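You operate a simulated robot arm through the tools that you are given. There is no shell and no other tool.

The job below is to be done with a simulated two-armed robot. You get a single attempt, and the scene is never put back.

JOB
Clamp the table leg, tap its plug home, then free the leg clamp.
Fine: use the rubber mallet and lay it back on its cradle.

Only the result counts: the job must be done as asked and must still hold three seconds after the hand-in. Knocking over, shifting, dropping, spilling or breaking anything else fails it.

ROBOT AND FRAMES
Two 7-joint arms with fingered hands on one trunk that stands fixed in place. Base frame: the origin is at the foot of the trunk, x ahead of it, y to its left, z up; the work surface is at about z = 800. Units: mm, degrees, N and s.
The left shoulder is at [99, 128, 1086], the right one opposite. Payload 5 kg a hand.
Tool frame (each hand has its own): the origin (TCP) lies between the finger pads and is the grasp point; the fingertips stand 37 mm ahead of it; z points along the fingers, y is the line along which they close. The gripper opens to 124 mm. The gripper's body begins 43 mm behind the TCP. The gripper is a hand of 3 fingers: y runs from the thumb to the fingers, the wrist lies at [-21, -116, -203] in the tool frame, and closing takes about 1.5 s.
Orientation is that of the tool frame in the base frame, as a unit quaternion [x, y, z, w]. With the fingers straight down and the wrist toward the robot, the tool's x, y and z point along [0, 1, 0], [1, 0, 0] and [0, 0, -1] of the base frame.

CONTROLS
- The arms move only by the tool servo_tool. It takes "left_series", "right_series" or both (then of equal length, played together; a hand with none holds still); each is text: rows parted by semicolons, each of 6 numbers parted by spaces: the shift along the base's x, y, z in mm, then the turn, a rotation vector about the base's x, y, z in degrees. In form: x y z rx ry rz; .... A call has 1 to 20 rows; each row shifts and turns the commanded pose from where the row before left it. "left_grip" and "right_grip" are, for a hand that has rows, the finger opening in mm, from 0 to 124, set as the call begins (left out, the last holds). A row lasts 0.2 s, in which the tool goes at most 50 mm and 8.6 degrees; a call with a longer step from one row to the next is refused whole, and so is a gripper value outside its range. Where a pose cannot be reached the arm comes as near as it can. A force on the tool above 40 N (or 10 N above the force at the start of the call, whichever is more), or a blocked arm, ends the call early, and 0.2 s more pass. Each finger travels about 45 mm/s and halts on what it meets, pressing with about 32 N; the grip force reading is that of the motor and also rises with nothing between the fingers. The clock runs only during rows and for 0.2 s after the last one: add rows that do not move to give the fingers time. The reply holds the time, the measured pose of the TCP, the force on the tool along the base axes, the opening and the grip force, in the units named above and with some noise, with the torque about the TCP (base axes, N m) and any sound that the robot's microphone picked up.
- Cameras (640 x 400 px; columns grow to the right, rows downward): "scene" is now at [264.2, -22.5, 1258.2]; the picture's right is [-0.26, -0.96, 0.00], its down [-0.41, 0.11, -0.90] and it looks along [0.87, -0.24, -0.43] (base axes); focal length 214 px, centre (320, 200). "left" rides on the left gripper at [-72, -104, -154] in its tool frame; the picture's right is [-0.83, -0.26, 0.49], its down [0.51, -0.72, 0.47] and it looks along [0.23, 0.64, 0.73] (tool axes); focal length 243 px, centre (320, 200). "right" rides on the right gripper at [72, -104, -154] in its tool frame; the picture's right is [-0.83, 0.26, -0.49], its down [-0.51, -0.72, 0.47] and it looks along [-0.23, 0.64, 0.73] (tool axes); focal length 243 px, centre (320, 200). There is no depth. A picture from a camera that has moved, and an enlarged one, comes with that camera's place and axes in the base frame and with its lens. The place of the scene camera against the robot may be out by one fixed shift of up to 12 mm in any direction.
- get_image(camera): a new picture of that camera. The clock stands still meanwhile.
- lift_body(by): slides the trunk up (or, below 0, down) by that many mm; the arms and the scene camera ride with it, the base frame stays. It gives what a move gives, with no picture.
- set_grasp(shape, hand): the hand has 3 fingers and takes this shape, open, in about a second: jaw (thumb against the fingers, like two jaws); tri (thumb and two fingers); tip (a fingertip pinch); poke (one finger out to press); point (the index stretched); flat (the hand flat); cup (the hand cupped); fist (a fist). The gripper value then closes the fingers along that shape, each until it touches; the sizes above hold for jaw. It gives what a move gives, with no picture.
- aim_head(pan, tilt): turns the head with the scene camera to pan (to the left, within 80 degrees either way) and tilt (down, from -29 to 69), counted from straight ahead of the robot. It gives what a move gives.
- inspect(camera, box): a new picture of the part [left, top, right, bottom] of that camera's present view, enlarged. The clock stands still meanwhile.
- job_done(): hands the job in; it is judged then, once.

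Nothing tells you positions but the pictures and the camera data. Unless the task says otherwise, let go and move clear before handing in.

The tools are called after "Request:" as a command line: name --argument value ..., lists and objects as JSON in quotes. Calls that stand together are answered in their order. servo_tool: Moves the arms, as the interface text tells. Its arguments: {"type":"object","properties":{"left_series":{"type":"string"},"left_grip":{"type":"number"},"right_series":{"type":"string"},"right_grip":{"type":"number"}},"required":[]} The other tools are called the same way: lift_body (by) slides the trunk up or down; set_grasp (shape, hand) gives the hand a shape; aim_head (pan, tilt) turns the head that bears the scene camera; get_image (camera) takes a picture; inspect (camera, box) takes an enlarged picture of a part of a camera's view; job_done () hands the job in.

At the start:

```text
time: 0.0
left_tool_pos: [728.0, 142.7, 1272.2]
left_ee_rot: [0.707, 0.708, 0.001, 0.0]
left_ft_force: [-0.4, 0.0, 0.2]
left_torque: [0.0, 0.03, -0.03]
left_finger_gap: 123.6
left_grasp_force: 0.1
left_shape: jaw
right_tool_pos: [648.4, -505.2, 1261.2]
right_ee_rot: [0.707, 0.707, 0.0, 0.0]
right_ft_force: [0.3, 0.9, 0.0]
right_torque: [0.0, 0.02, -0.01]
right_finger_gap: 123.8
right_grasp_force: 0.0
right_shape: jaw
trunk travel left (down, up): [-275.0, 288.0]
head pan, tilt: [-15.3, 25.3]
```

scene: 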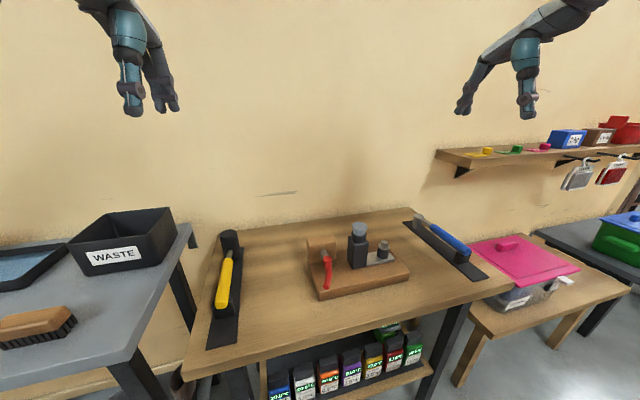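
right: 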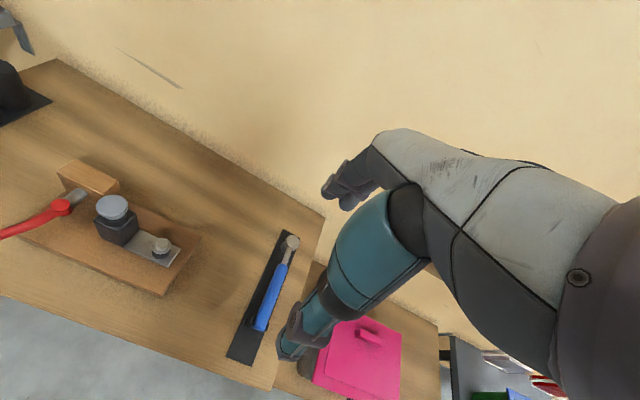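
left: 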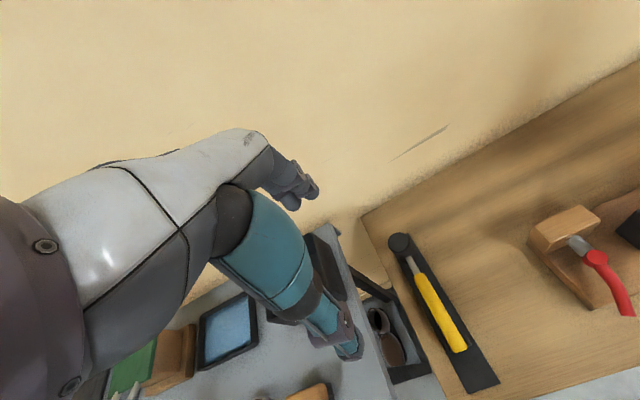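

I see a bench with a yellow-handled dark-headed mallet on the left cradle, a blue-handled steel hammer on the right cradle, and a fixture board in the middle with a red clamp lever, a dark post and a small plug or knob. I'll take closer looks before moving.

Request:
inspect --camera "scene" --box '[280, 200, 440, 300]'

Request:
inspect --camera "scene" --box '[180, 210, 300, 360]'

Request:
inspect --camera "right" --box '[0, 140, 200, 300]'

Request:
inspect --camera "left" --box '[360, 200, 640, 400]'

```text
4.00 times, centred on (360, 250) of scene
camera zoom: at [264.2, -22.5, 1258.2], right [-0.26, -0.96, 0.0], down [-0.41, 0.11, -0.9], along [0.87, -0.24, -0.43], focal length 858 px, centre (160, 0)
```

zoom: 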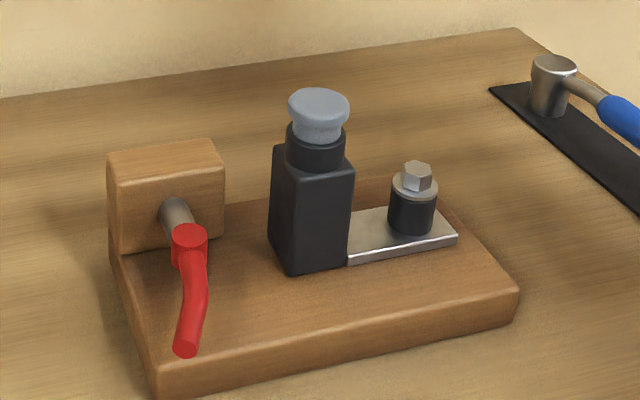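

```text
2.67 times, centred on (240, 285) of scene
camera zoom: at [264.2, -22.5, 1258.2], right [-0.26, -0.96, 0.0], down [-0.41, 0.11, -0.9], along [0.87, -0.24, -0.43], focal length 572 px, centre (533, -27)
```

zoom: 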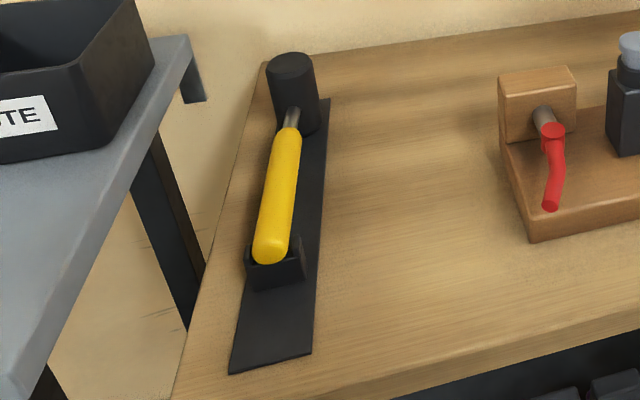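

```text
2.50 times, centred on (100, 220) of right
camera zoom: at [543.3, -432.4, 1415.2], right [0.26, -0.83, 0.49], down [-0.72, -0.51, -0.47], along [0.64, -0.23, -0.73], focal length 606 px, centre (870, 150)
```

zoom: 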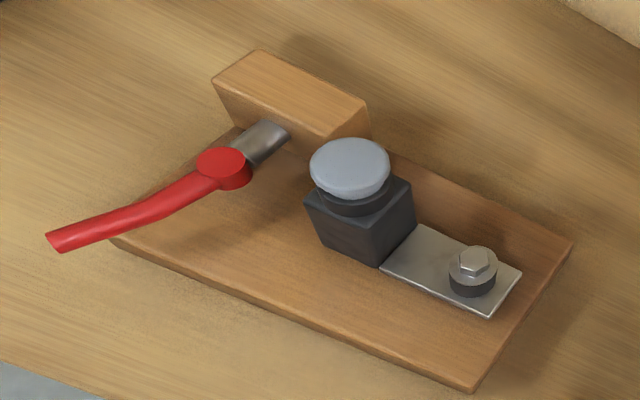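

```text
2.00 times, centred on (500, 300) of left
camera zoom: at [623.2, 72.7, 1426.1], right [-0.26, -0.83, -0.49], down [-0.72, 0.51, -0.47], along [0.64, 0.23, -0.73], focal length 485 px, centre (-40, 0)
```

zoom: 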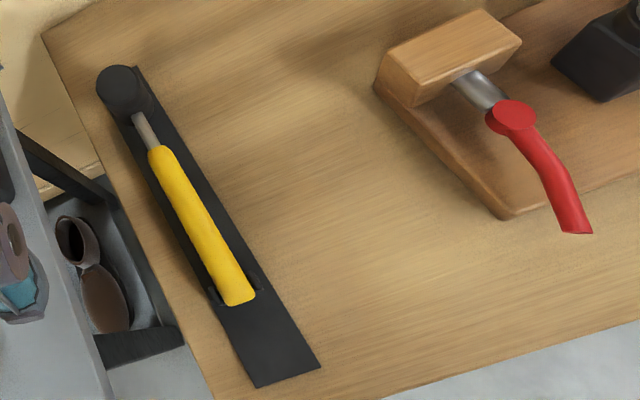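

The tools are where I expected. The plug top looks to be near (697,-250,960) and the lever hub near (688,-160,878), with the lever pointing toward the robot. I'll zoom in further to understand the clamp mechanism.

Request:
inspect --camera "scene" --box '[304, 232, 344, 292]'

Request:
inspect --camera "scene" --box '[340, 215, 400, 275]'

Request:
inspect --camera "right" --box '[10, 155, 130, 245]'

Request:
inspect --camera "left" --box '[520, 190, 640, 320]'

```text
6.67 times, centred on (324, 262) of scene
camera zoom: at [264.2, -22.5, 1258.2], right [-0.26, -0.96, 0.0], down [-0.41, 0.11, -0.9], along [0.87, -0.24, -0.43], focal length 1430 px, centre (293, -213)
```

zoom: 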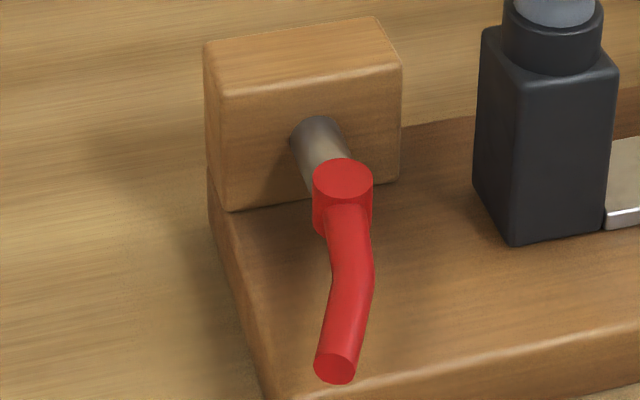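

```text
6.67 times, centred on (370, 245) of scene
camera zoom: at [264.2, -22.5, 1258.2], right [-0.26, -0.96, 0.0], down [-0.41, 0.11, -0.9], along [0.87, -0.24, -0.43], focal length 1430 px, centre (-13, -100)
```

zoom: 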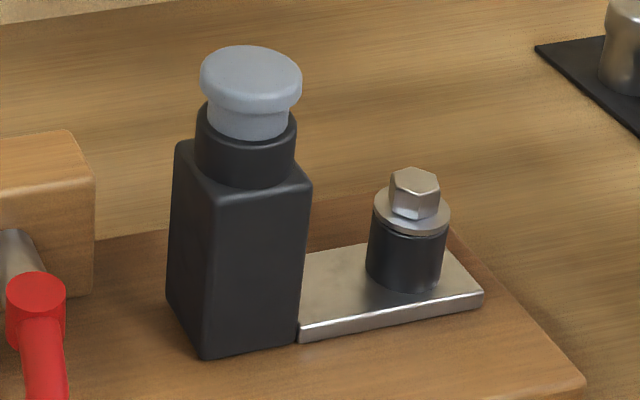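

```text
4.44 times, centred on (70, 200) of right
camera zoom: at [543.3, -432.4, 1415.2], right [0.26, -0.83, 0.49], down [-0.72, -0.51, -0.47], along [0.64, -0.23, -0.73], focal length 1078 px, centre (1431, 200)
```

zoom: 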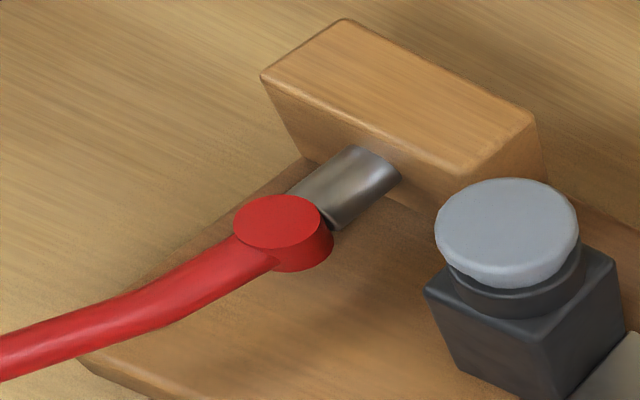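

```text
3.08 times, centred on (580, 255) of left
camera zoom: at [623.2, 72.7, 1426.1], right [-0.26, -0.83, -0.49], down [-0.72, 0.51, -0.47], along [0.64, 0.23, -0.73], focal length 746 px, centre (-480, 31)
```

zoom: 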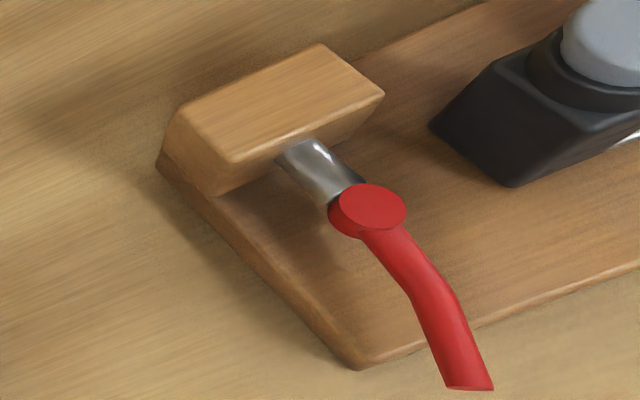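

The board seems axis-aligned: x about 631–768, y about -376 to -128, top at about z 826. The red lever pivots on a vertical hub at about (689,-160,875) and its tip is near (610,-133,872). I'll bring the left hand, yawed -90°, above the lever tip and look closely.

Request:
servo_tool --left_series "0 0 0 0 0 -8.2; 0 0 0 0 0 -8.2; -10 -30 -20 0 0 -8.2; -12 -35 -25 0 0 -8.2; -12 -35 -25 0 0 -8.2; -12 -35 -25 0 0 -8.2; -12 -35 -25 0 0 -8.2; -12 -35 -25 0 0 -8.2; -12 -35 -25 0 0 -8.2; -12 -25 -25 0 0 -8.2; -8 -13 -25 0 0 -8; -4 0 -22 0 0 0" --left_grip 60

Request:
get_image --camera "left"

Request:
get_image --camera "scene"

```text
time: 2.6
left_tool_pos: [619.4, -135.3, 1030.7]
left_ee_rot: [1.0, -0.001, 0.0, 0.0]
left_ft_force: [-1.5, 0.5, 0.0]
left_torque: [-0.03, -0.03, 0.02]
left_finger_gap: 60.5
left_grasp_force: 0.0
left_shape: jaw
right_tool_pos: [647.7, -505.6, 1262.3]
right_ee_rot: [0.707, 0.707, 0.0, 0.0]
right_ft_force: [0.3, -0.5, -0.6]
right_torque: [0.03, 0.01, 0.01]
right_finger_gap: 123.9
right_grasp_force: 0.1
right_shape: jaw
trunk travel left (down, up): [-275.0, 288.0]
head pan, tilt: [-15.3, 25.3]
```

```text
taken
camera left: at [547.0, -28.6, 1184.0], right [-0.83, 0.26, -0.49], down [0.51, 0.72, -0.47], along [0.23, -0.64, -0.73], focal length 243 px, centre (320, 200)
```

left: 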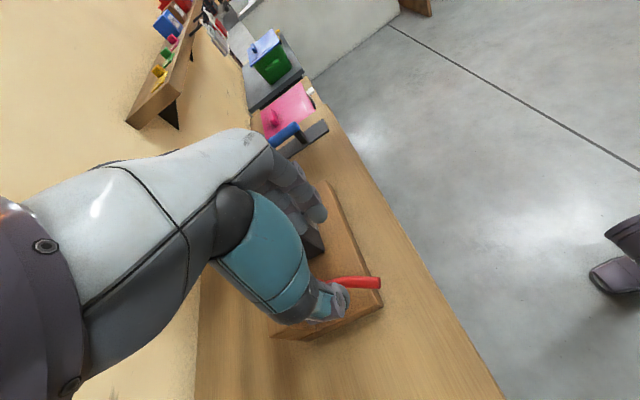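

```text
taken
camera scene: at [263.4, -22.8, 1258.4], right [-0.26, -0.96, 0.0], down [-0.41, 0.11, -0.9], along [0.87, -0.24, -0.43], focal length 214 px, centre (320, 200)
```

scene: 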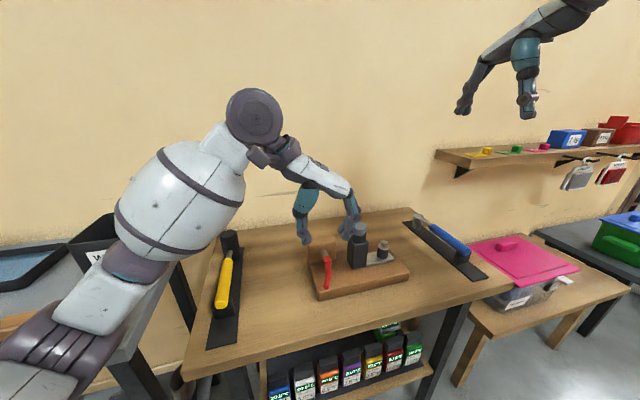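

The left hand is above the lever tip with thumb and fingers on either side of it. I'll check the straddle before going down.

Request:
inspect --camera "left" --box '[200, 180, 400, 350]'

Request:
inspect --camera "scene" --box '[270, 160, 420, 300]'

Request:
inspect --camera "right" --box '[0, 120, 200, 300]'

```text
2.35 times, centred on (300, 265) of left
camera zoom: at [547.0, -28.6, 1184.0], right [-0.83, 0.26, -0.49], down [0.51, 0.72, -0.47], along [0.23, -0.64, -0.73], focal length 571 px, centre (367, 47)
```

zoom: 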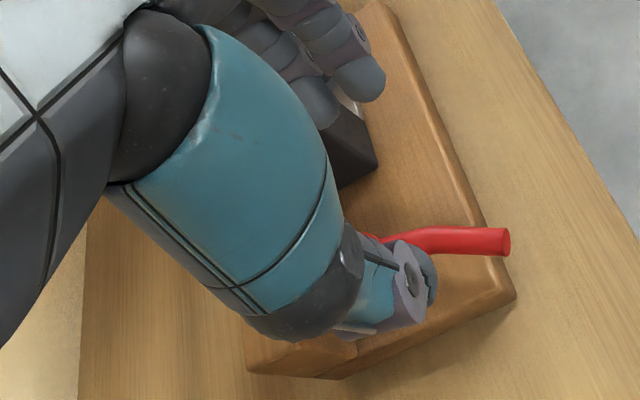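

```text
2.86 times, centred on (345, 230) of scene
camera zoom: at [263.4, -22.8, 1258.4], right [-0.26, -0.96, 0.0], down [-0.41, 0.11, -0.9], along [0.87, -0.24, -0.43], focal length 613 px, centre (249, 114)
```

zoom: 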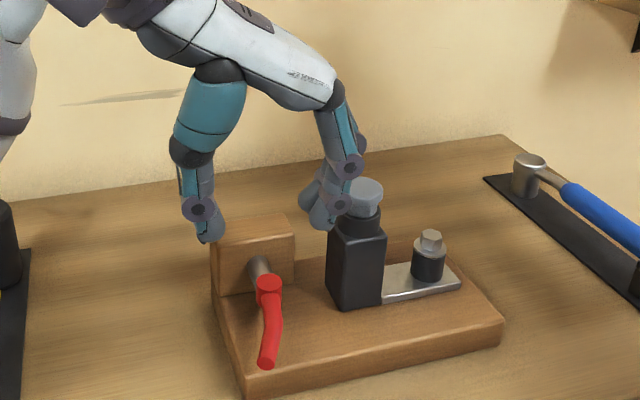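

```text
2.22 times, centred on (100, 210) of right
camera zoom: at [542.3, -432.7, 1415.6], right [0.26, -0.83, 0.49], down [-0.72, -0.51, -0.47], along [0.64, -0.23, -0.73], focal length 539 px, centre (809, 178)
```

zoom: 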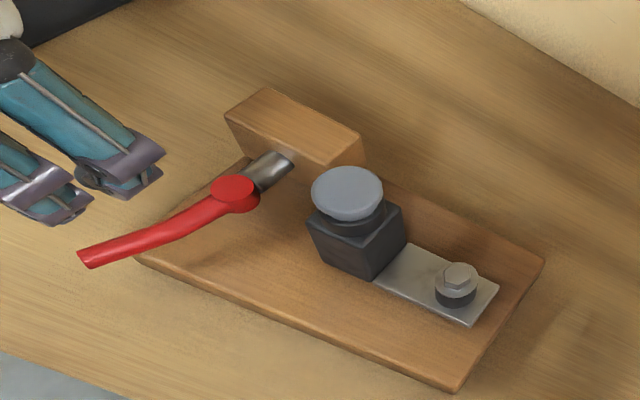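

The straddle geometry agrees with my estimates, with fingers at y≈-170 and thumb at y≈-95. I'll open slightly more, centre on y≈-140 and lower around the lever tip.

Request:
servo_tool --left_series "0 0 0 0 0 0; -3 -5 -25 0 0 0; 0 0 -30 0 0 0; 0 0 -30 0 0 0; 0 0 -25 0 0 0; 0 0 -20 0 0 0; 0 0 -15 0 0 0; 0 0 0 0 0 0" --left_grip 70

Request:
inspect --camera "right" --box '[0, 120, 200, 300]'

Request:
inspect --camera "scene" --box '[270, 160, 420, 300]'

```text
time: 4.4
left_tool_pos: [616.4, -140.5, 887.5]
left_ee_rot: [1.0, -0.001, 0.001, 0.0]
left_ft_force: [0.2, 0.6, -0.5]
left_torque: [0.03, 0.0, 0.05]
left_finger_gap: 69.5
left_grasp_force: 0.0
left_shape: jaw
right_tool_pos: [646.6, -506.2, 1261.2]
right_ee_rot: [0.707, 0.707, 0.0, 0.0]
right_ft_force: [-0.4, 0.3, 0.0]
right_torque: [0.01, 0.02, 0.02]
right_finger_gap: 123.7
right_grasp_force: 0.0
right_shape: jaw
trunk travel left (down, up): [-275.0, 288.0]
head pan, tilt: [-15.3, 25.3]
```

```text
2.22 times, centred on (100, 210) of right
camera zoom: at [541.8, -433.2, 1415.6], right [0.26, -0.83, 0.49], down [-0.72, -0.51, -0.47], along [0.64, -0.23, -0.73], focal length 539 px, centre (809, 178)
```

zoom: 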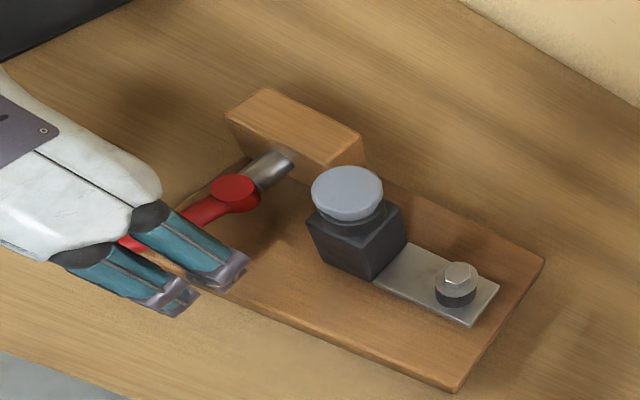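

```text
2.86 times, centred on (345, 230) of scene
camera zoom: at [262.9, -23.2, 1258.6], right [-0.26, -0.96, 0.0], down [-0.41, 0.11, -0.9], along [0.87, -0.24, -0.43], focal length 613 px, centre (249, 114)
```

zoom: 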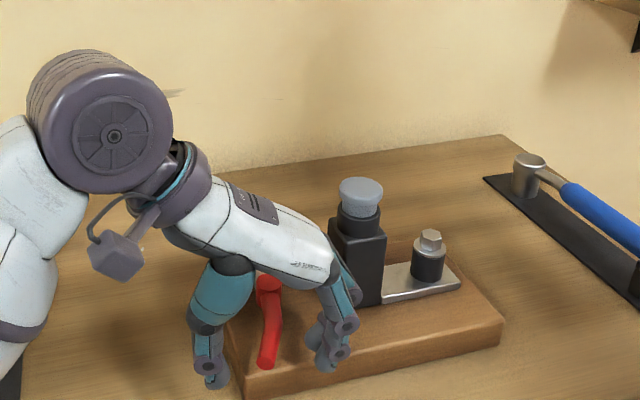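

I'm straddling the lever with no contact. Now I'll gently push toward +y to see if it swings that way.

Request:
servo_tool --left_series "0 10 0 0 0 0; 0 10 0 0 0 0; 0 5 0 0 0 0; 0 5 0 0 0 0; 0 4 0 0 0 0; 0 4 0 0 0 0; 0 4 0 0 0 0; 0 0 0 0 0 0"

Request:
inspect --camera "scene" --box '[270, 160, 420, 300]'

```text
time: 6.2
left_tool_pos: [618.1, -97.2, 885.3]
left_ee_rot: [1.0, 0.0, 0.001, 0.0]
left_ft_force: [0.1, -0.8, -1.3]
left_torque: [0.01, -0.01, -0.01]
left_finger_gap: 70.4
left_grasp_force: 0.0
left_shape: jaw
right_tool_pos: [648.1, -505.3, 1261.3]
right_ee_rot: [0.707, 0.708, 0.0, 0.0]
right_ft_force: [0.0, 0.0, 0.0]
right_torque: [0.0, 0.02, -0.01]
right_finger_gap: 123.8
right_grasp_force: 0.1
right_shape: jaw
trunk travel left (down, up): [-275.0, 288.0]
head pan, tilt: [-15.3, 25.3]
```

```text
2.86 times, centred on (345, 230) of scene
camera zoom: at [264.3, -22.7, 1258.2], right [-0.26, -0.96, 0.0], down [-0.41, 0.11, -0.9], along [0.87, -0.24, -0.43], focal length 613 px, centre (249, 114)
```

zoom: 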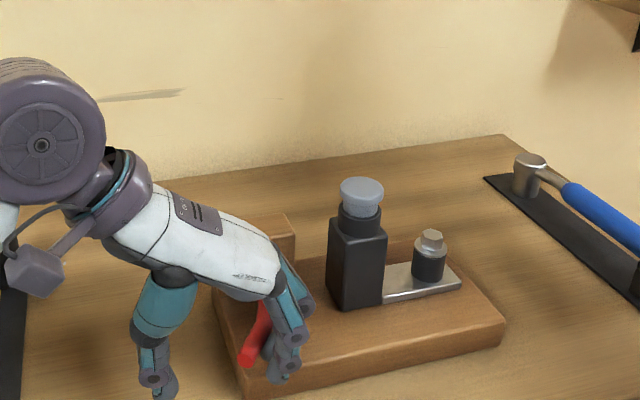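

The lever swings freely toward +y with almost no force. I'll continue the arc around the hub with some yaw and watch the forces.

Request:
servo_tool --left_series "4 3 0 0 0 -4; 5 3 0 0 0 -4; 5 1 0 0 0 -4; 5 1 0 0 0 -4; 5 1 0 0 0 -4; 5 0 0 0 0 -4; 5 0 0 0 0 -3; 5 0 0 0 0 -3; 0 0 0 0 0 0"

Request:
inspect --camera "scene" --box '[270, 160, 420, 300]'

Request:
inspect --camera "right" --box '[0, 120, 200, 300]'

```text
time: 8.2
left_tool_pos: [652.7, -86.7, 891.7]
left_ee_rot: [0.966, -0.26, 0.004, 0.0]
left_ft_force: [-2.2, 0.8, -0.3]
left_torque: [0.04, 0.05, -0.05]
left_finger_gap: 70.0
left_grasp_force: 0.0
left_shape: jaw
right_tool_pos: [638.7, -503.2, 1267.6]
right_ee_rot: [0.707, 0.707, 0.002, 0.003]
right_ft_force: [0.2, -0.1, -0.4]
right_torque: [0.0, 0.03, -0.01]
right_finger_gap: 123.6
right_grasp_force: 0.0
right_shape: jaw
trunk travel left (down, up): [-275.0, 288.0]
head pan, tilt: [-15.3, 25.3]
```

```text
2.86 times, centred on (345, 230) of scene
camera zoom: at [255.3, -21.1, 1260.4], right [-0.26, -0.96, 0.0], down [-0.41, 0.11, -0.91], along [0.88, -0.24, -0.42], focal length 613 px, centre (249, 114)
```

zoom: 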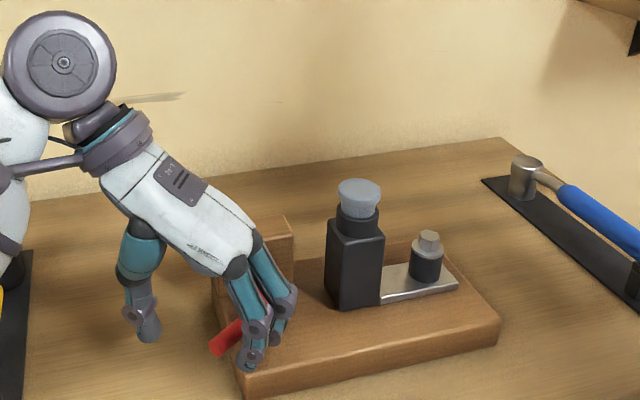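

```text
2.22 times, centred on (100, 210) of right
camera zoom: at [533.2, -430.7, 1419.9], right [0.26, -0.83, 0.5], down [-0.72, -0.51, -0.48], along [0.65, -0.23, -0.73], focal length 539 px, centre (809, 178)
```

zoom: 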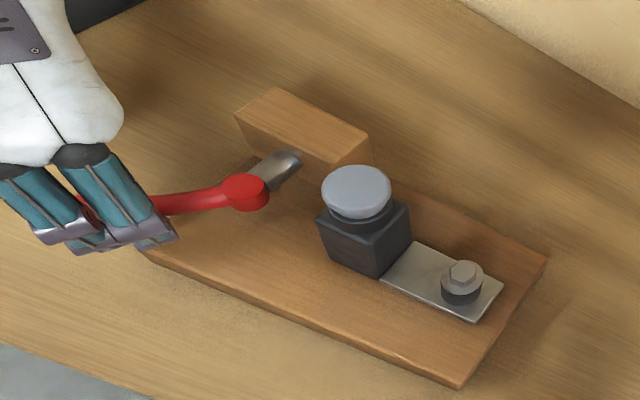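

The lever is turning toward +y, but the whole trunk leaned back by about 9 mm, so something on the arm may be touching. I'll look around before continuing.

Request:
get_image --camera "scene"

Request:
get_image --camera "left"

Request:
servo_tool --left_series "0 0 0 0 0 0; 0 0 0 0 0 0; 0 0 0 0 0 0"

```text
taken
camera scene: at [255.3, -21.1, 1260.4], right [-0.26, -0.96, 0.0], down [-0.41, 0.11, -0.91], along [0.88, -0.24, -0.42], focal length 214 px, centre (320, 200)
```

scene: 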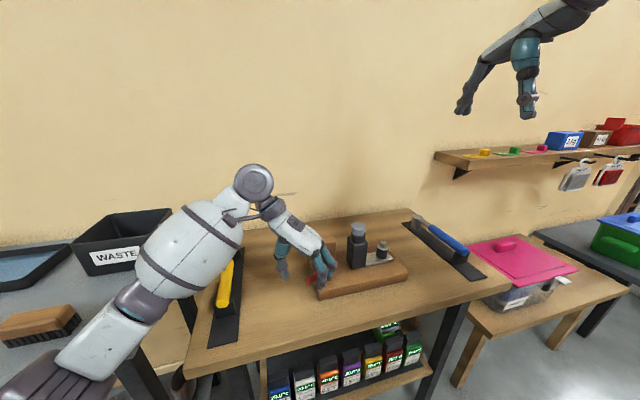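

```text
taken
camera left: at [640.2, 42.0, 1044.6], right [-0.58, 0.64, -0.5], down [0.8, 0.37, -0.47], along [-0.11, -0.67, -0.73], focal length 243 px, centre (320, 200)
```

left: 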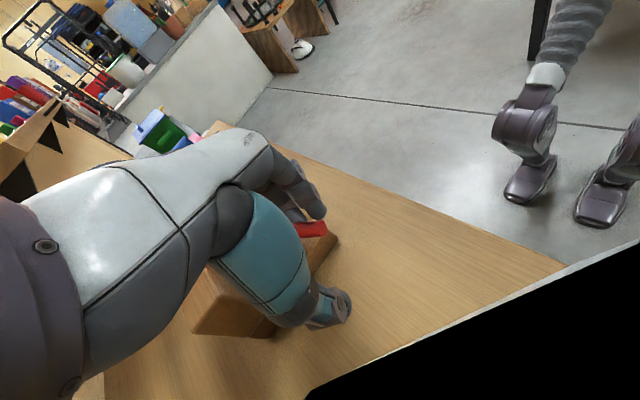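

```text
time: 9.0
left_tool_pos: [651.6, -86.1, 890.2]
left_ee_rot: [0.966, -0.26, 0.005, 0.0]
left_ft_force: [-0.8, -0.2, -1.3]
left_torque: [0.0, 0.01, -0.03]
left_finger_gap: 70.3
left_grasp_force: 0.2
left_shape: jaw
right_tool_pos: [639.2, -502.8, 1266.2]
right_ee_rot: [0.707, 0.708, 0.002, 0.003]
right_ft_force: [0.4, -0.2, -0.3]
right_torque: [0.0, 0.0, 0.04]
right_finger_gap: 123.7
right_grasp_force: 0.0
right_shape: jaw
trunk travel left (down, up): [-275.0, 288.0]
head pan, tilt: [-15.3, 25.3]
```

The robot itself sways, and forces on the tool are tiny. I'll back off slightly to see whether the lean is caused by the push.

Request:
servo_tool --left_series "-5 -4 0 0 0 0; -5 -4 0 0 0 0; 0 0 0 0 0 0; 0 0 0 0 0 0"

Request:
inspect --camera "right" --box '[0, 120, 200, 300]'

```text
time: 10.0
left_tool_pos: [642.1, -93.5, 894.1]
left_ee_rot: [0.966, -0.258, 0.007, -0.001]
left_ft_force: [0.4, -0.3, -0.1]
left_torque: [0.0, -0.03, 0.01]
left_finger_gap: 69.7
left_grasp_force: 0.0
left_shape: jaw
right_tool_pos: [636.6, -502.3, 1268.1]
right_ee_rot: [0.707, 0.707, 0.003, 0.004]
right_ft_force: [-0.8, 0.1, -0.3]
right_torque: [-0.04, 0.02, 0.02]
right_finger_gap: 123.5
right_grasp_force: 0.1
right_shape: jaw
trunk travel left (down, up): [-275.0, 288.0]
head pan, tilt: [-15.3, 25.3]
```

```text
2.22 times, centred on (100, 210) of right
camera zoom: at [531.1, -430.2, 1421.0], right [0.26, -0.83, 0.5], down [-0.72, -0.51, -0.48], along [0.65, -0.23, -0.73], focal length 539 px, centre (809, 178)
```

zoom: 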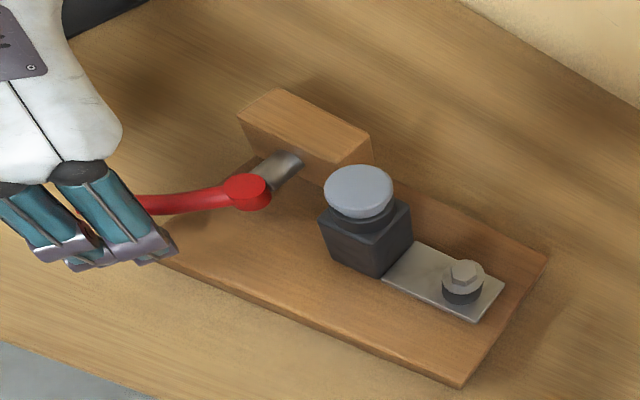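

The lean persists without contact, so it looks like body balance rather than pushing. I'll check the other camera to see the whole left arm.

Request:
get_image --camera "right"

Request:
aim_head --pan 30 --tilt 45

Request:
get_image --camera "scene"

```text
taken
camera right: at [531.1, -430.2, 1421.0], right [0.26, -0.83, 0.5], down [-0.72, -0.51, -0.48], along [0.65, -0.23, -0.73], focal length 243 px, centre (320, 200)
```

right: 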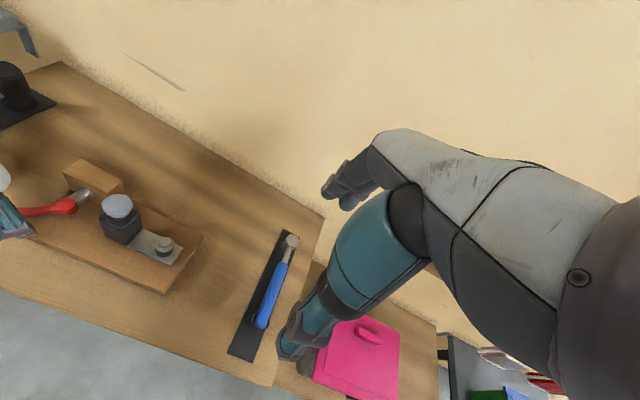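

```text
time: 11.1
left_tool_pos: [641.0, -94.1, 893.4]
left_ee_rot: [0.966, -0.259, 0.006, -0.001]
left_ft_force: [-0.5, 0.1, -0.1]
left_torque: [0.0, 0.0, -0.02]
left_finger_gap: 69.7
left_grasp_force: 0.1
left_shape: jaw
right_tool_pos: [636.6, -502.6, 1269.2]
right_ee_rot: [0.707, 0.708, 0.002, 0.004]
right_ft_force: [-0.1, 0.3, 0.0]
right_torque: [-0.02, 0.02, -0.01]
right_finger_gap: 123.5
right_grasp_force: 0.1
right_shape: jaw
trunk travel left (down, up): [-275.0, 288.0]
head pan, tilt: [30.0, 45.0]
```

```text
taken
camera scene: at [235.2, 44.1, 1230.4], right [0.5, -0.87, 0.01], down [-0.61, -0.35, -0.71], along [0.62, 0.35, -0.7], focal length 214 px, centre (320, 200)
```

scene: 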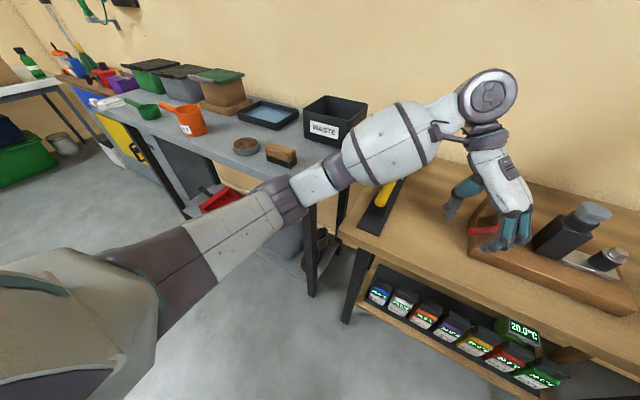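

There is no collision, and the forearm is clear of everything. The lever is now at about 45°, so I'll carry on around to about 90°.

Request:
servo_tool --left_series "4.2 4.2 -1 0 0 -1.6; 4.2 4.2 -1 0 0 -1.6; 4.2 4.2 -1 0 0 -1.6; 4.2 4.2 -1 0 0 -1.6; 4.2 4.2 -1 0 0 -1.6; 5 1.4 0 0 0 -1.4; 5 1.4 0 0 0 -1.4; 5 1.4 0 0 0 -1.4; 0 0 0 0 0 0"

Request:
inspect --camera "right" --box '[0, 120, 200, 300]'

Request:
inspect --camera "scene" --box '[420, 130, 640, 330]'

```text
time: 13.1
left_tool_pos: [673.5, -69.6, 888.4]
left_ee_rot: [0.933, -0.36, 0.007, -0.002]
left_ft_force: [-1.6, 0.2, -0.2]
left_torque: [0.05, 0.04, -0.08]
left_finger_gap: 70.2
left_grasp_force: 0.1
left_shape: jaw
right_tool_pos: [633.8, -503.7, 1269.6]
right_ee_rot: [0.707, 0.707, 0.003, 0.004]
right_ft_force: [-0.4, -0.1, -0.2]
right_torque: [-0.01, 0.0, 0.02]
right_finger_gap: 123.9
right_grasp_force: 0.1
right_shape: jaw
trunk travel left (down, up): [-275.0, 288.0]
head pan, tilt: [30.0, 45.0]
```

```text
2.22 times, centred on (100, 210) of right
camera zoom: at [526.7, -431.1, 1422.2], right [0.26, -0.83, 0.5], down [-0.72, -0.51, -0.48], along [0.65, -0.23, -0.72], focal length 539 px, centre (809, 178)
```

zoom: 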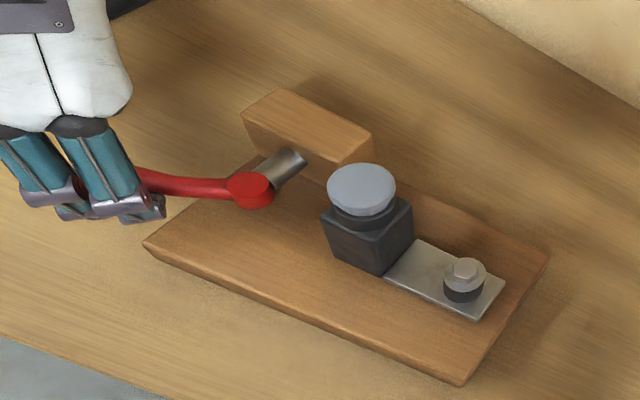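

```text
2.00 times, centred on (530, 230) of scene
camera zoom: at [231.5, 43.5, 1231.1], right [0.5, -0.87, 0.01], down [-0.6, -0.35, -0.71], along [0.62, 0.35, -0.7], focal length 429 px, centre (-100, 140)
```

zoom: 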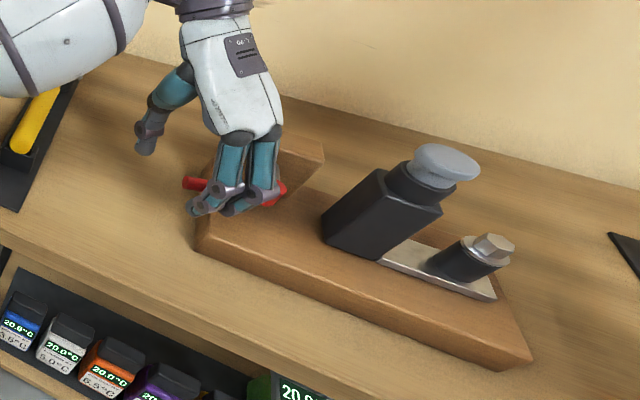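

The lever is now at about 62° and still moving freely. I'll continue in small steps.

Request:
servo_tool --left_series "4 1 0 0 0 -1; 4 1 0 0 0 -1; 4 1 0 0 0 -1; 4 1 0 0 0 -1; 4 0 0 0 0 0; 4 0 0 0 0 0; 4 0 0 0 0 0; 0 0 0 0 0 0"

Request:
inspect --camera "right" --box '[0, 120, 200, 300]'

Request:
inspect --camera "scene" --box '[420, 130, 640, 330]'

```text
time: 14.9
left_tool_pos: [701.8, -65.0, 887.4]
left_ee_rot: [0.919, -0.393, 0.006, -0.001]
left_ft_force: [-10.5, 4.0, -0.7]
left_torque: [0.17, 0.14, -0.51]
left_finger_gap: 72.4
left_grasp_force: 0.1
left_shape: jaw
right_tool_pos: [634.0, -503.4, 1269.0]
right_ee_rot: [0.708, 0.707, 0.003, 0.005]
right_ft_force: [-0.1, -0.2, 0.2]
right_torque: [0.01, 0.0, 0.04]
right_finger_gap: 124.1
right_grasp_force: 0.1
right_shape: jaw
trunk travel left (down, up): [-275.0, 288.0]
head pan, tilt: [30.0, 45.0]
```

```text
2.22 times, centred on (100, 210) of right
camera zoom: at [528.8, -430.7, 1421.5], right [0.26, -0.83, 0.5], down [-0.72, -0.51, -0.48], along [0.65, -0.23, -0.72], focal length 539 px, centre (809, 178)
```

zoom: 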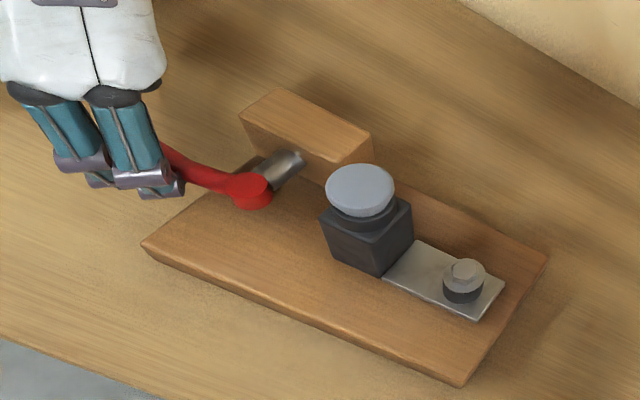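

```text
2.00 times, centred on (530, 230) of scene
camera zoom: at [233.3, 43.9, 1230.7], right [0.5, -0.87, 0.01], down [-0.6, -0.35, -0.71], along [0.62, 0.35, -0.7], focal length 429 px, centre (-100, 140)
```

zoom: 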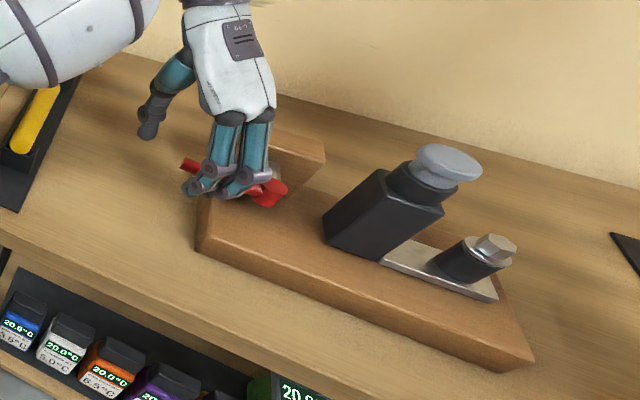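

The lever is at about 90° and resistance has started at around 10 N. I'll push a few more small steps to find the stop.

Request:
servo_tool --left_series "3 0 0 0 0 0; 3 0 0 0 0 0; 3 -1 0 0 0 0; 0 0 0 0 0 0"

Request:
inspect --camera "right" --box '[0, 120, 200, 300]'

```text
time: 15.9
left_tool_pos: [713.0, -67.7, 886.8]
left_ee_rot: [0.92, -0.393, 0.005, -0.001]
left_ft_force: [-22.2, 9.7, -3.7]
left_torque: [0.37, 0.29, -1.35]
left_finger_gap: 76.6
left_grasp_force: 0.0
left_shape: jaw
right_tool_pos: [637.4, -504.0, 1267.5]
right_ee_rot: [0.707, 0.707, 0.003, 0.004]
right_ft_force: [0.1, 0.7, -0.2]
right_torque: [-0.03, 0.05, 0.02]
right_finger_gap: 123.6
right_grasp_force: 0.1
right_shape: jaw
trunk travel left (down, up): [-275.0, 288.0]
head pan, tilt: [30.0, 45.0]
```

```text
2.22 times, centred on (100, 210) of right
camera zoom: at [530.6, -431.1, 1420.5], right [0.26, -0.83, 0.5], down [-0.72, -0.51, -0.48], along [0.65, -0.23, -0.73], focal length 539 px, centre (809, 178)
```

zoom: 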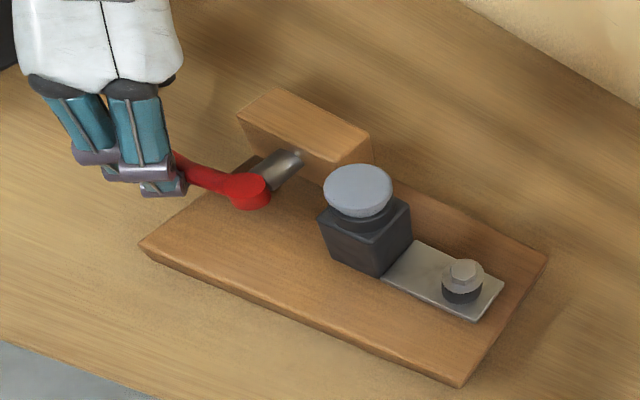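

The lever has hit a firm stop at about 90°. I'll back off, lift clear and inspect the mechanism.

Request:
servo_tool --left_series "-8 0 0 0 0 0; -8 0 0 0 0 0; -6 -2 0 0 0 0; -4 0 10 0 0 0; 0 0 30 0 0 0; 0 0 40 0 0 0; 0 20 40 0 0 5; 0 40 40 0 0 8; 0 40 20 0 0 8; 0 40 10 0 0 8; 0 30 0 0 0 8; 0 0 0 0 0 0"

Request:
aim_head --pan -15.3 --tilt 40

Request:
inspect --camera "right" --box '[10, 155, 130, 245]'

Request:
inspect --camera "left" --box '[200, 150, 500, 350]'

Request:
get_image --camera "scene"

```text
refused: row 8 steps farther than a row can; nothing moved
```

```text
time: 17.1
left_tool_pos: [713.9, -68.0, 886.7]
left_ee_rot: [0.92, -0.393, 0.003, -0.001]
left_ft_force: [-23.5, 8.6, -8.7]
left_torque: [0.56, 0.22, -1.36]
left_finger_gap: 77.2
left_grasp_force: 0.1
left_shape: jaw
right_tool_pos: [637.2, -505.6, 1267.0]
right_ee_rot: [0.707, 0.707, 0.003, 0.003]
right_ft_force: [-0.6, -0.6, -0.2]
right_torque: [-0.02, 0.03, 0.01]
right_finger_gap: 123.7
right_grasp_force: 0.2
right_shape: jaw
trunk travel left (down, up): [-275.0, 288.0]
head pan, tilt: [-15.3, 40.0]
```

```text
4.44 times, centred on (70, 200) of right
camera zoom: at [531.3, -432.3, 1420.0], right [0.26, -0.83, 0.49], down [-0.72, -0.51, -0.48], along [0.65, -0.23, -0.73], focal length 1078 px, centre (1431, 200)
```

zoom: 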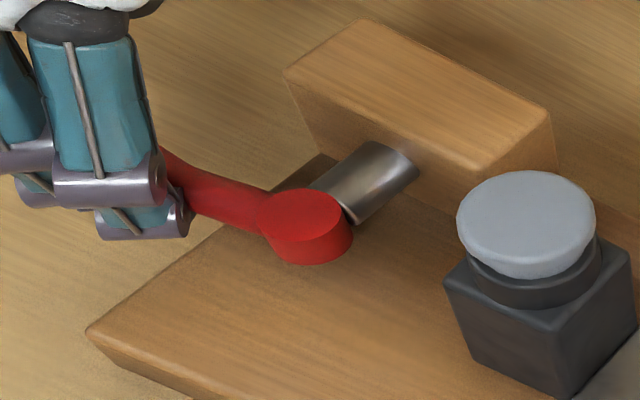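

```text
2.00 times, centred on (350, 250) of left
camera zoom: at [737.0, 57.0, 1040.3], right [-0.38, 0.78, -0.5], down [0.88, 0.13, -0.46], along [-0.3, -0.61, -0.73], focal length 485 px, centre (260, 100)
```

zoom: 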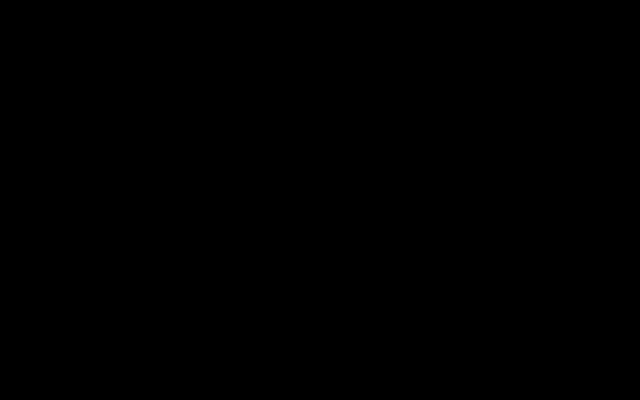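

```text
taken
camera scene: at [247.0, -20.6, 1237.6], right [-0.26, -0.96, 0.0], down [-0.61, 0.17, -0.77], along [0.74, -0.2, -0.64], focal length 214 px, centre (320, 200)
```

scene: 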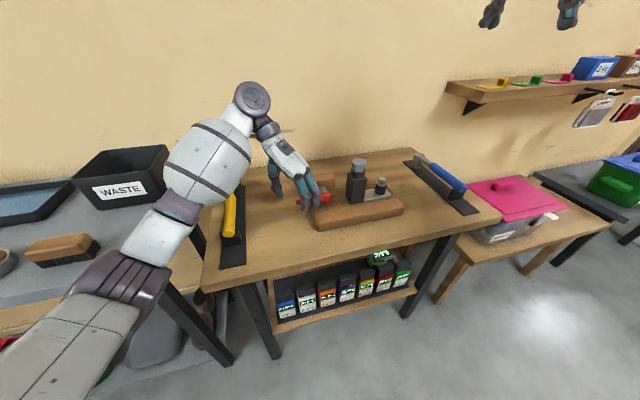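

The lever is firmly against its stop. I'll back off with smaller steps, lift, and rotate back toward the mallet.

Request:
servo_tool --left_series "-8 0 0 0 0 0; -8 0 0 0 0 0; -6 -2 0 0 0 0; -4 0 10 0 0 0; 0 0 30 0 0 0; 0 0 40 0 0 0; 0 20 40 0 0 5; 0 35 30 0 0 8; 0 40 20 0 0 8; 0 40 10 0 0 8; 0 30 0 0 0 8; 0 0 0 0 0 8; 0 0 0 0 0 0"

Request:
inspect --camera "right" --box '[10, 155, 130, 245]'

Request:
get_image --camera "left"

Request:
get_image --camera "scene"

```text
time: 19.9
left_tool_pos: [693.9, 95.5, 1062.6]
left_ee_rot: [1.0, -0.009, 0.0, 0.0]
left_ft_force: [-0.5, 0.3, 0.2]
left_torque: [0.0, 0.04, -0.03]
left_finger_gap: 70.1
left_grasp_force: 0.1
left_shape: jaw
right_tool_pos: [648.1, -505.2, 1260.8]
right_ee_rot: [0.707, 0.707, -0.001, 0.0]
right_ft_force: [-0.3, 1.0, 0.9]
right_torque: [0.01, 0.0, 0.02]
right_finger_gap: 123.9
right_grasp_force: 0.0
right_shape: jaw
trunk travel left (down, up): [-275.0, 288.0]
head pan, tilt: [-15.3, 40.0]
```

```text
4.44 times, centred on (70, 200) of right
camera zoom: at [543.4, -432.1, 1415.3], right [0.26, -0.83, 0.49], down [-0.72, -0.51, -0.47], along [0.64, -0.23, -0.73], focal length 1078 px, centre (1431, 200)
```

zoom: 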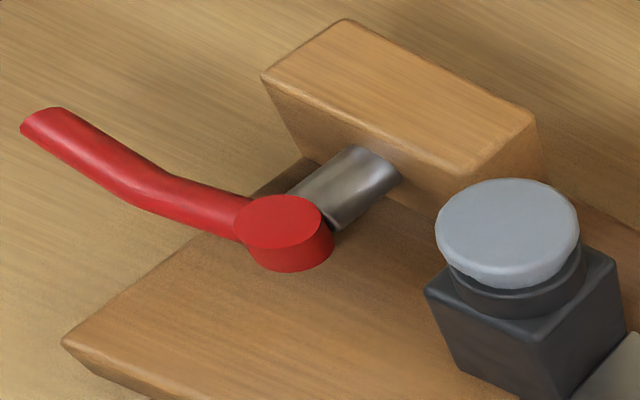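

```text
taken
camera left: at [623.4, 202.2, 1214.5], right [-0.82, 0.28, -0.49], down [0.52, 0.71, -0.47], along [0.22, -0.65, -0.73], focal length 243 px, centre (320, 200)
```

left: 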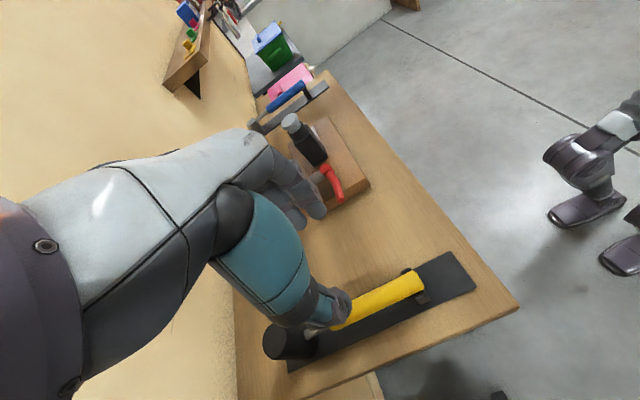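

```text
taken
camera scene: at [257.4, -20.4, 1235.4], right [-0.26, -0.96, 0.0], down [-0.62, 0.17, -0.77], along [0.74, -0.2, -0.64], focal length 214 px, centre (320, 200)
```

scene: 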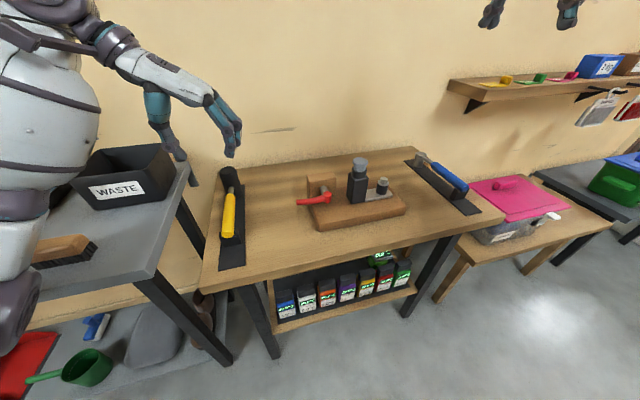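

The lever now lies along +y at its stop, presumably clamped, and the board and post haven't moved. Next is the mallet, so I'll zoom in to locate it precisely.

Request:
inspect --camera "left" --box '[240, 220, 500, 390]'

Request:
inspect --camera "scene" --box '[190, 150, 290, 280]'

```text
2.35 times, centred on (370, 305) of left
camera zoom: at [623.4, 202.2, 1214.5], right [-0.82, 0.28, -0.49], down [0.52, 0.71, -0.47], along [0.22, -0.65, -0.73], focal length 571 px, centre (202, -47)
```

zoom: 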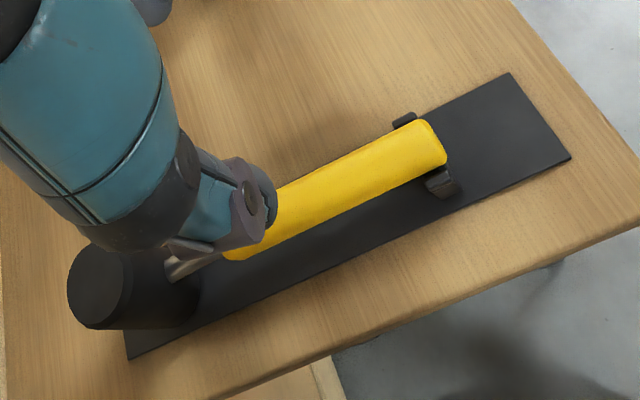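

```text
3.08 times, centred on (240, 215) of scene
camera zoom: at [257.4, -20.4, 1235.4], right [-0.26, -0.96, 0.0], down [-0.62, 0.17, -0.77], along [0.74, -0.2, -0.64], focal length 660 px, centre (566, 154)
```

zoom: 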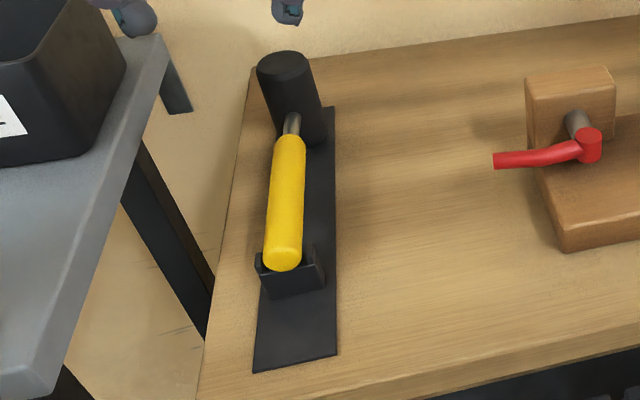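

I place the mallet along x at y≈100: grip from x≈643 to 790, head centre near (863,98), handle axis at z≈844. I'll move above the upper grip at x≈768 and check.

Request:
servo_tool --left_series "15 1 0 0 0 0; 20 1 -20 0 0 0; 20 1 -30 0 0 0; 19 2 -30 0 0 0; 0 0 -30 0 0 0; 0 0 -25 0 0 0; 0 0 -20 0 0 0; 0 0 0 0 0 0"

Request:
inspect --camera "left" --box '[200, 180, 500, 390]'

Request:
inspect --camera "scene" --box '[190, 120, 310, 280]'

Request:
get_image --camera "right"

```text
time: 21.7
left_tool_pos: [768.4, 97.5, 904.5]
left_ee_rot: [1.0, -0.011, -0.001, 0.0]
left_ft_force: [0.0, 0.2, -0.3]
left_torque: [-0.01, -0.05, 0.0]
left_finger_gap: 70.0
left_grasp_force: 0.0
left_shape: jaw
right_tool_pos: [648.5, -504.8, 1261.0]
right_ee_rot: [0.707, 0.707, 0.0, 0.0]
right_ft_force: [-0.1, -0.1, -0.5]
right_torque: [0.02, -0.01, -0.04]
right_finger_gap: 123.7
right_grasp_force: 0.1
right_shape: jaw
trunk travel left (down, up): [-275.0, 288.0]
head pan, tilt: [-15.3, 40.0]
```

```text
1.90 times, centred on (350, 285) of left
camera zoom: at [698.3, 205.5, 1058.4], right [-0.82, 0.28, -0.49], down [0.52, 0.71, -0.47], along [0.22, -0.65, -0.73], focal length 462 px, centre (263, 38)
```

zoom: 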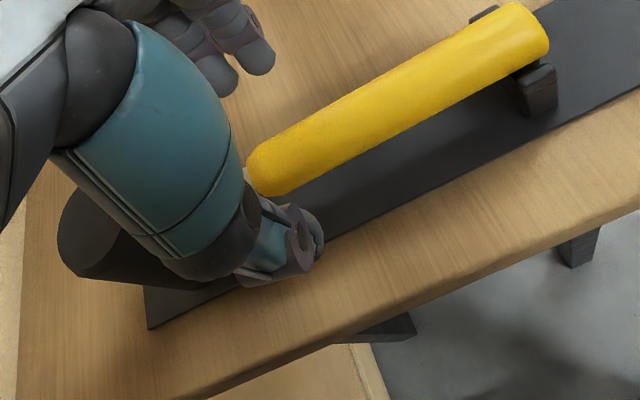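

```text
2.50 times, centred on (250, 200) of scene
camera zoom: at [258.0, -20.6, 1235.1], right [-0.26, -0.96, 0.0], down [-0.62, 0.17, -0.77], along [0.74, -0.2, -0.64], focal length 536 px, centre (495, 200)
```

zoom: 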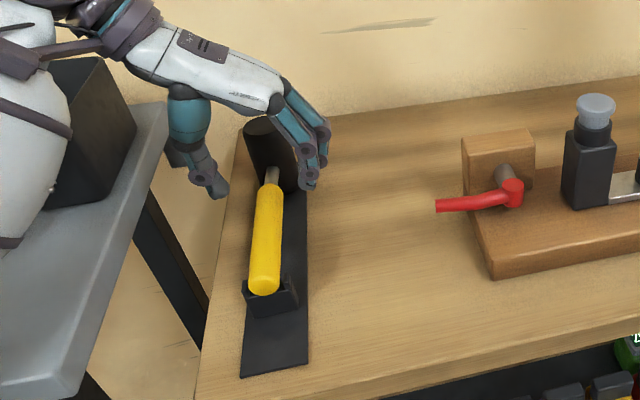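

```text
taken
camera right: at [544.1, -432.2, 1414.8], right [0.26, -0.83, 0.49], down [-0.72, -0.51, -0.47], along [0.64, -0.23, -0.73], focal length 243 px, centre (320, 200)
```

right: 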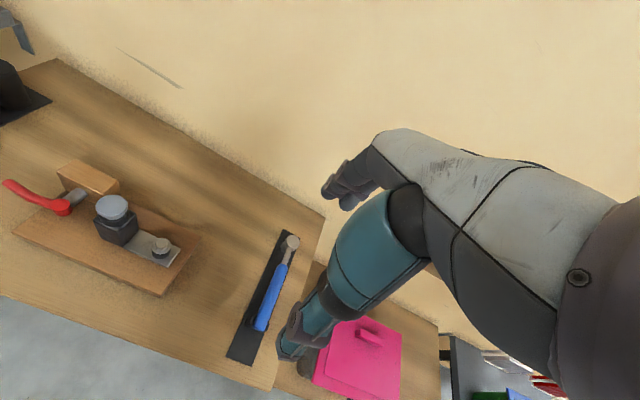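

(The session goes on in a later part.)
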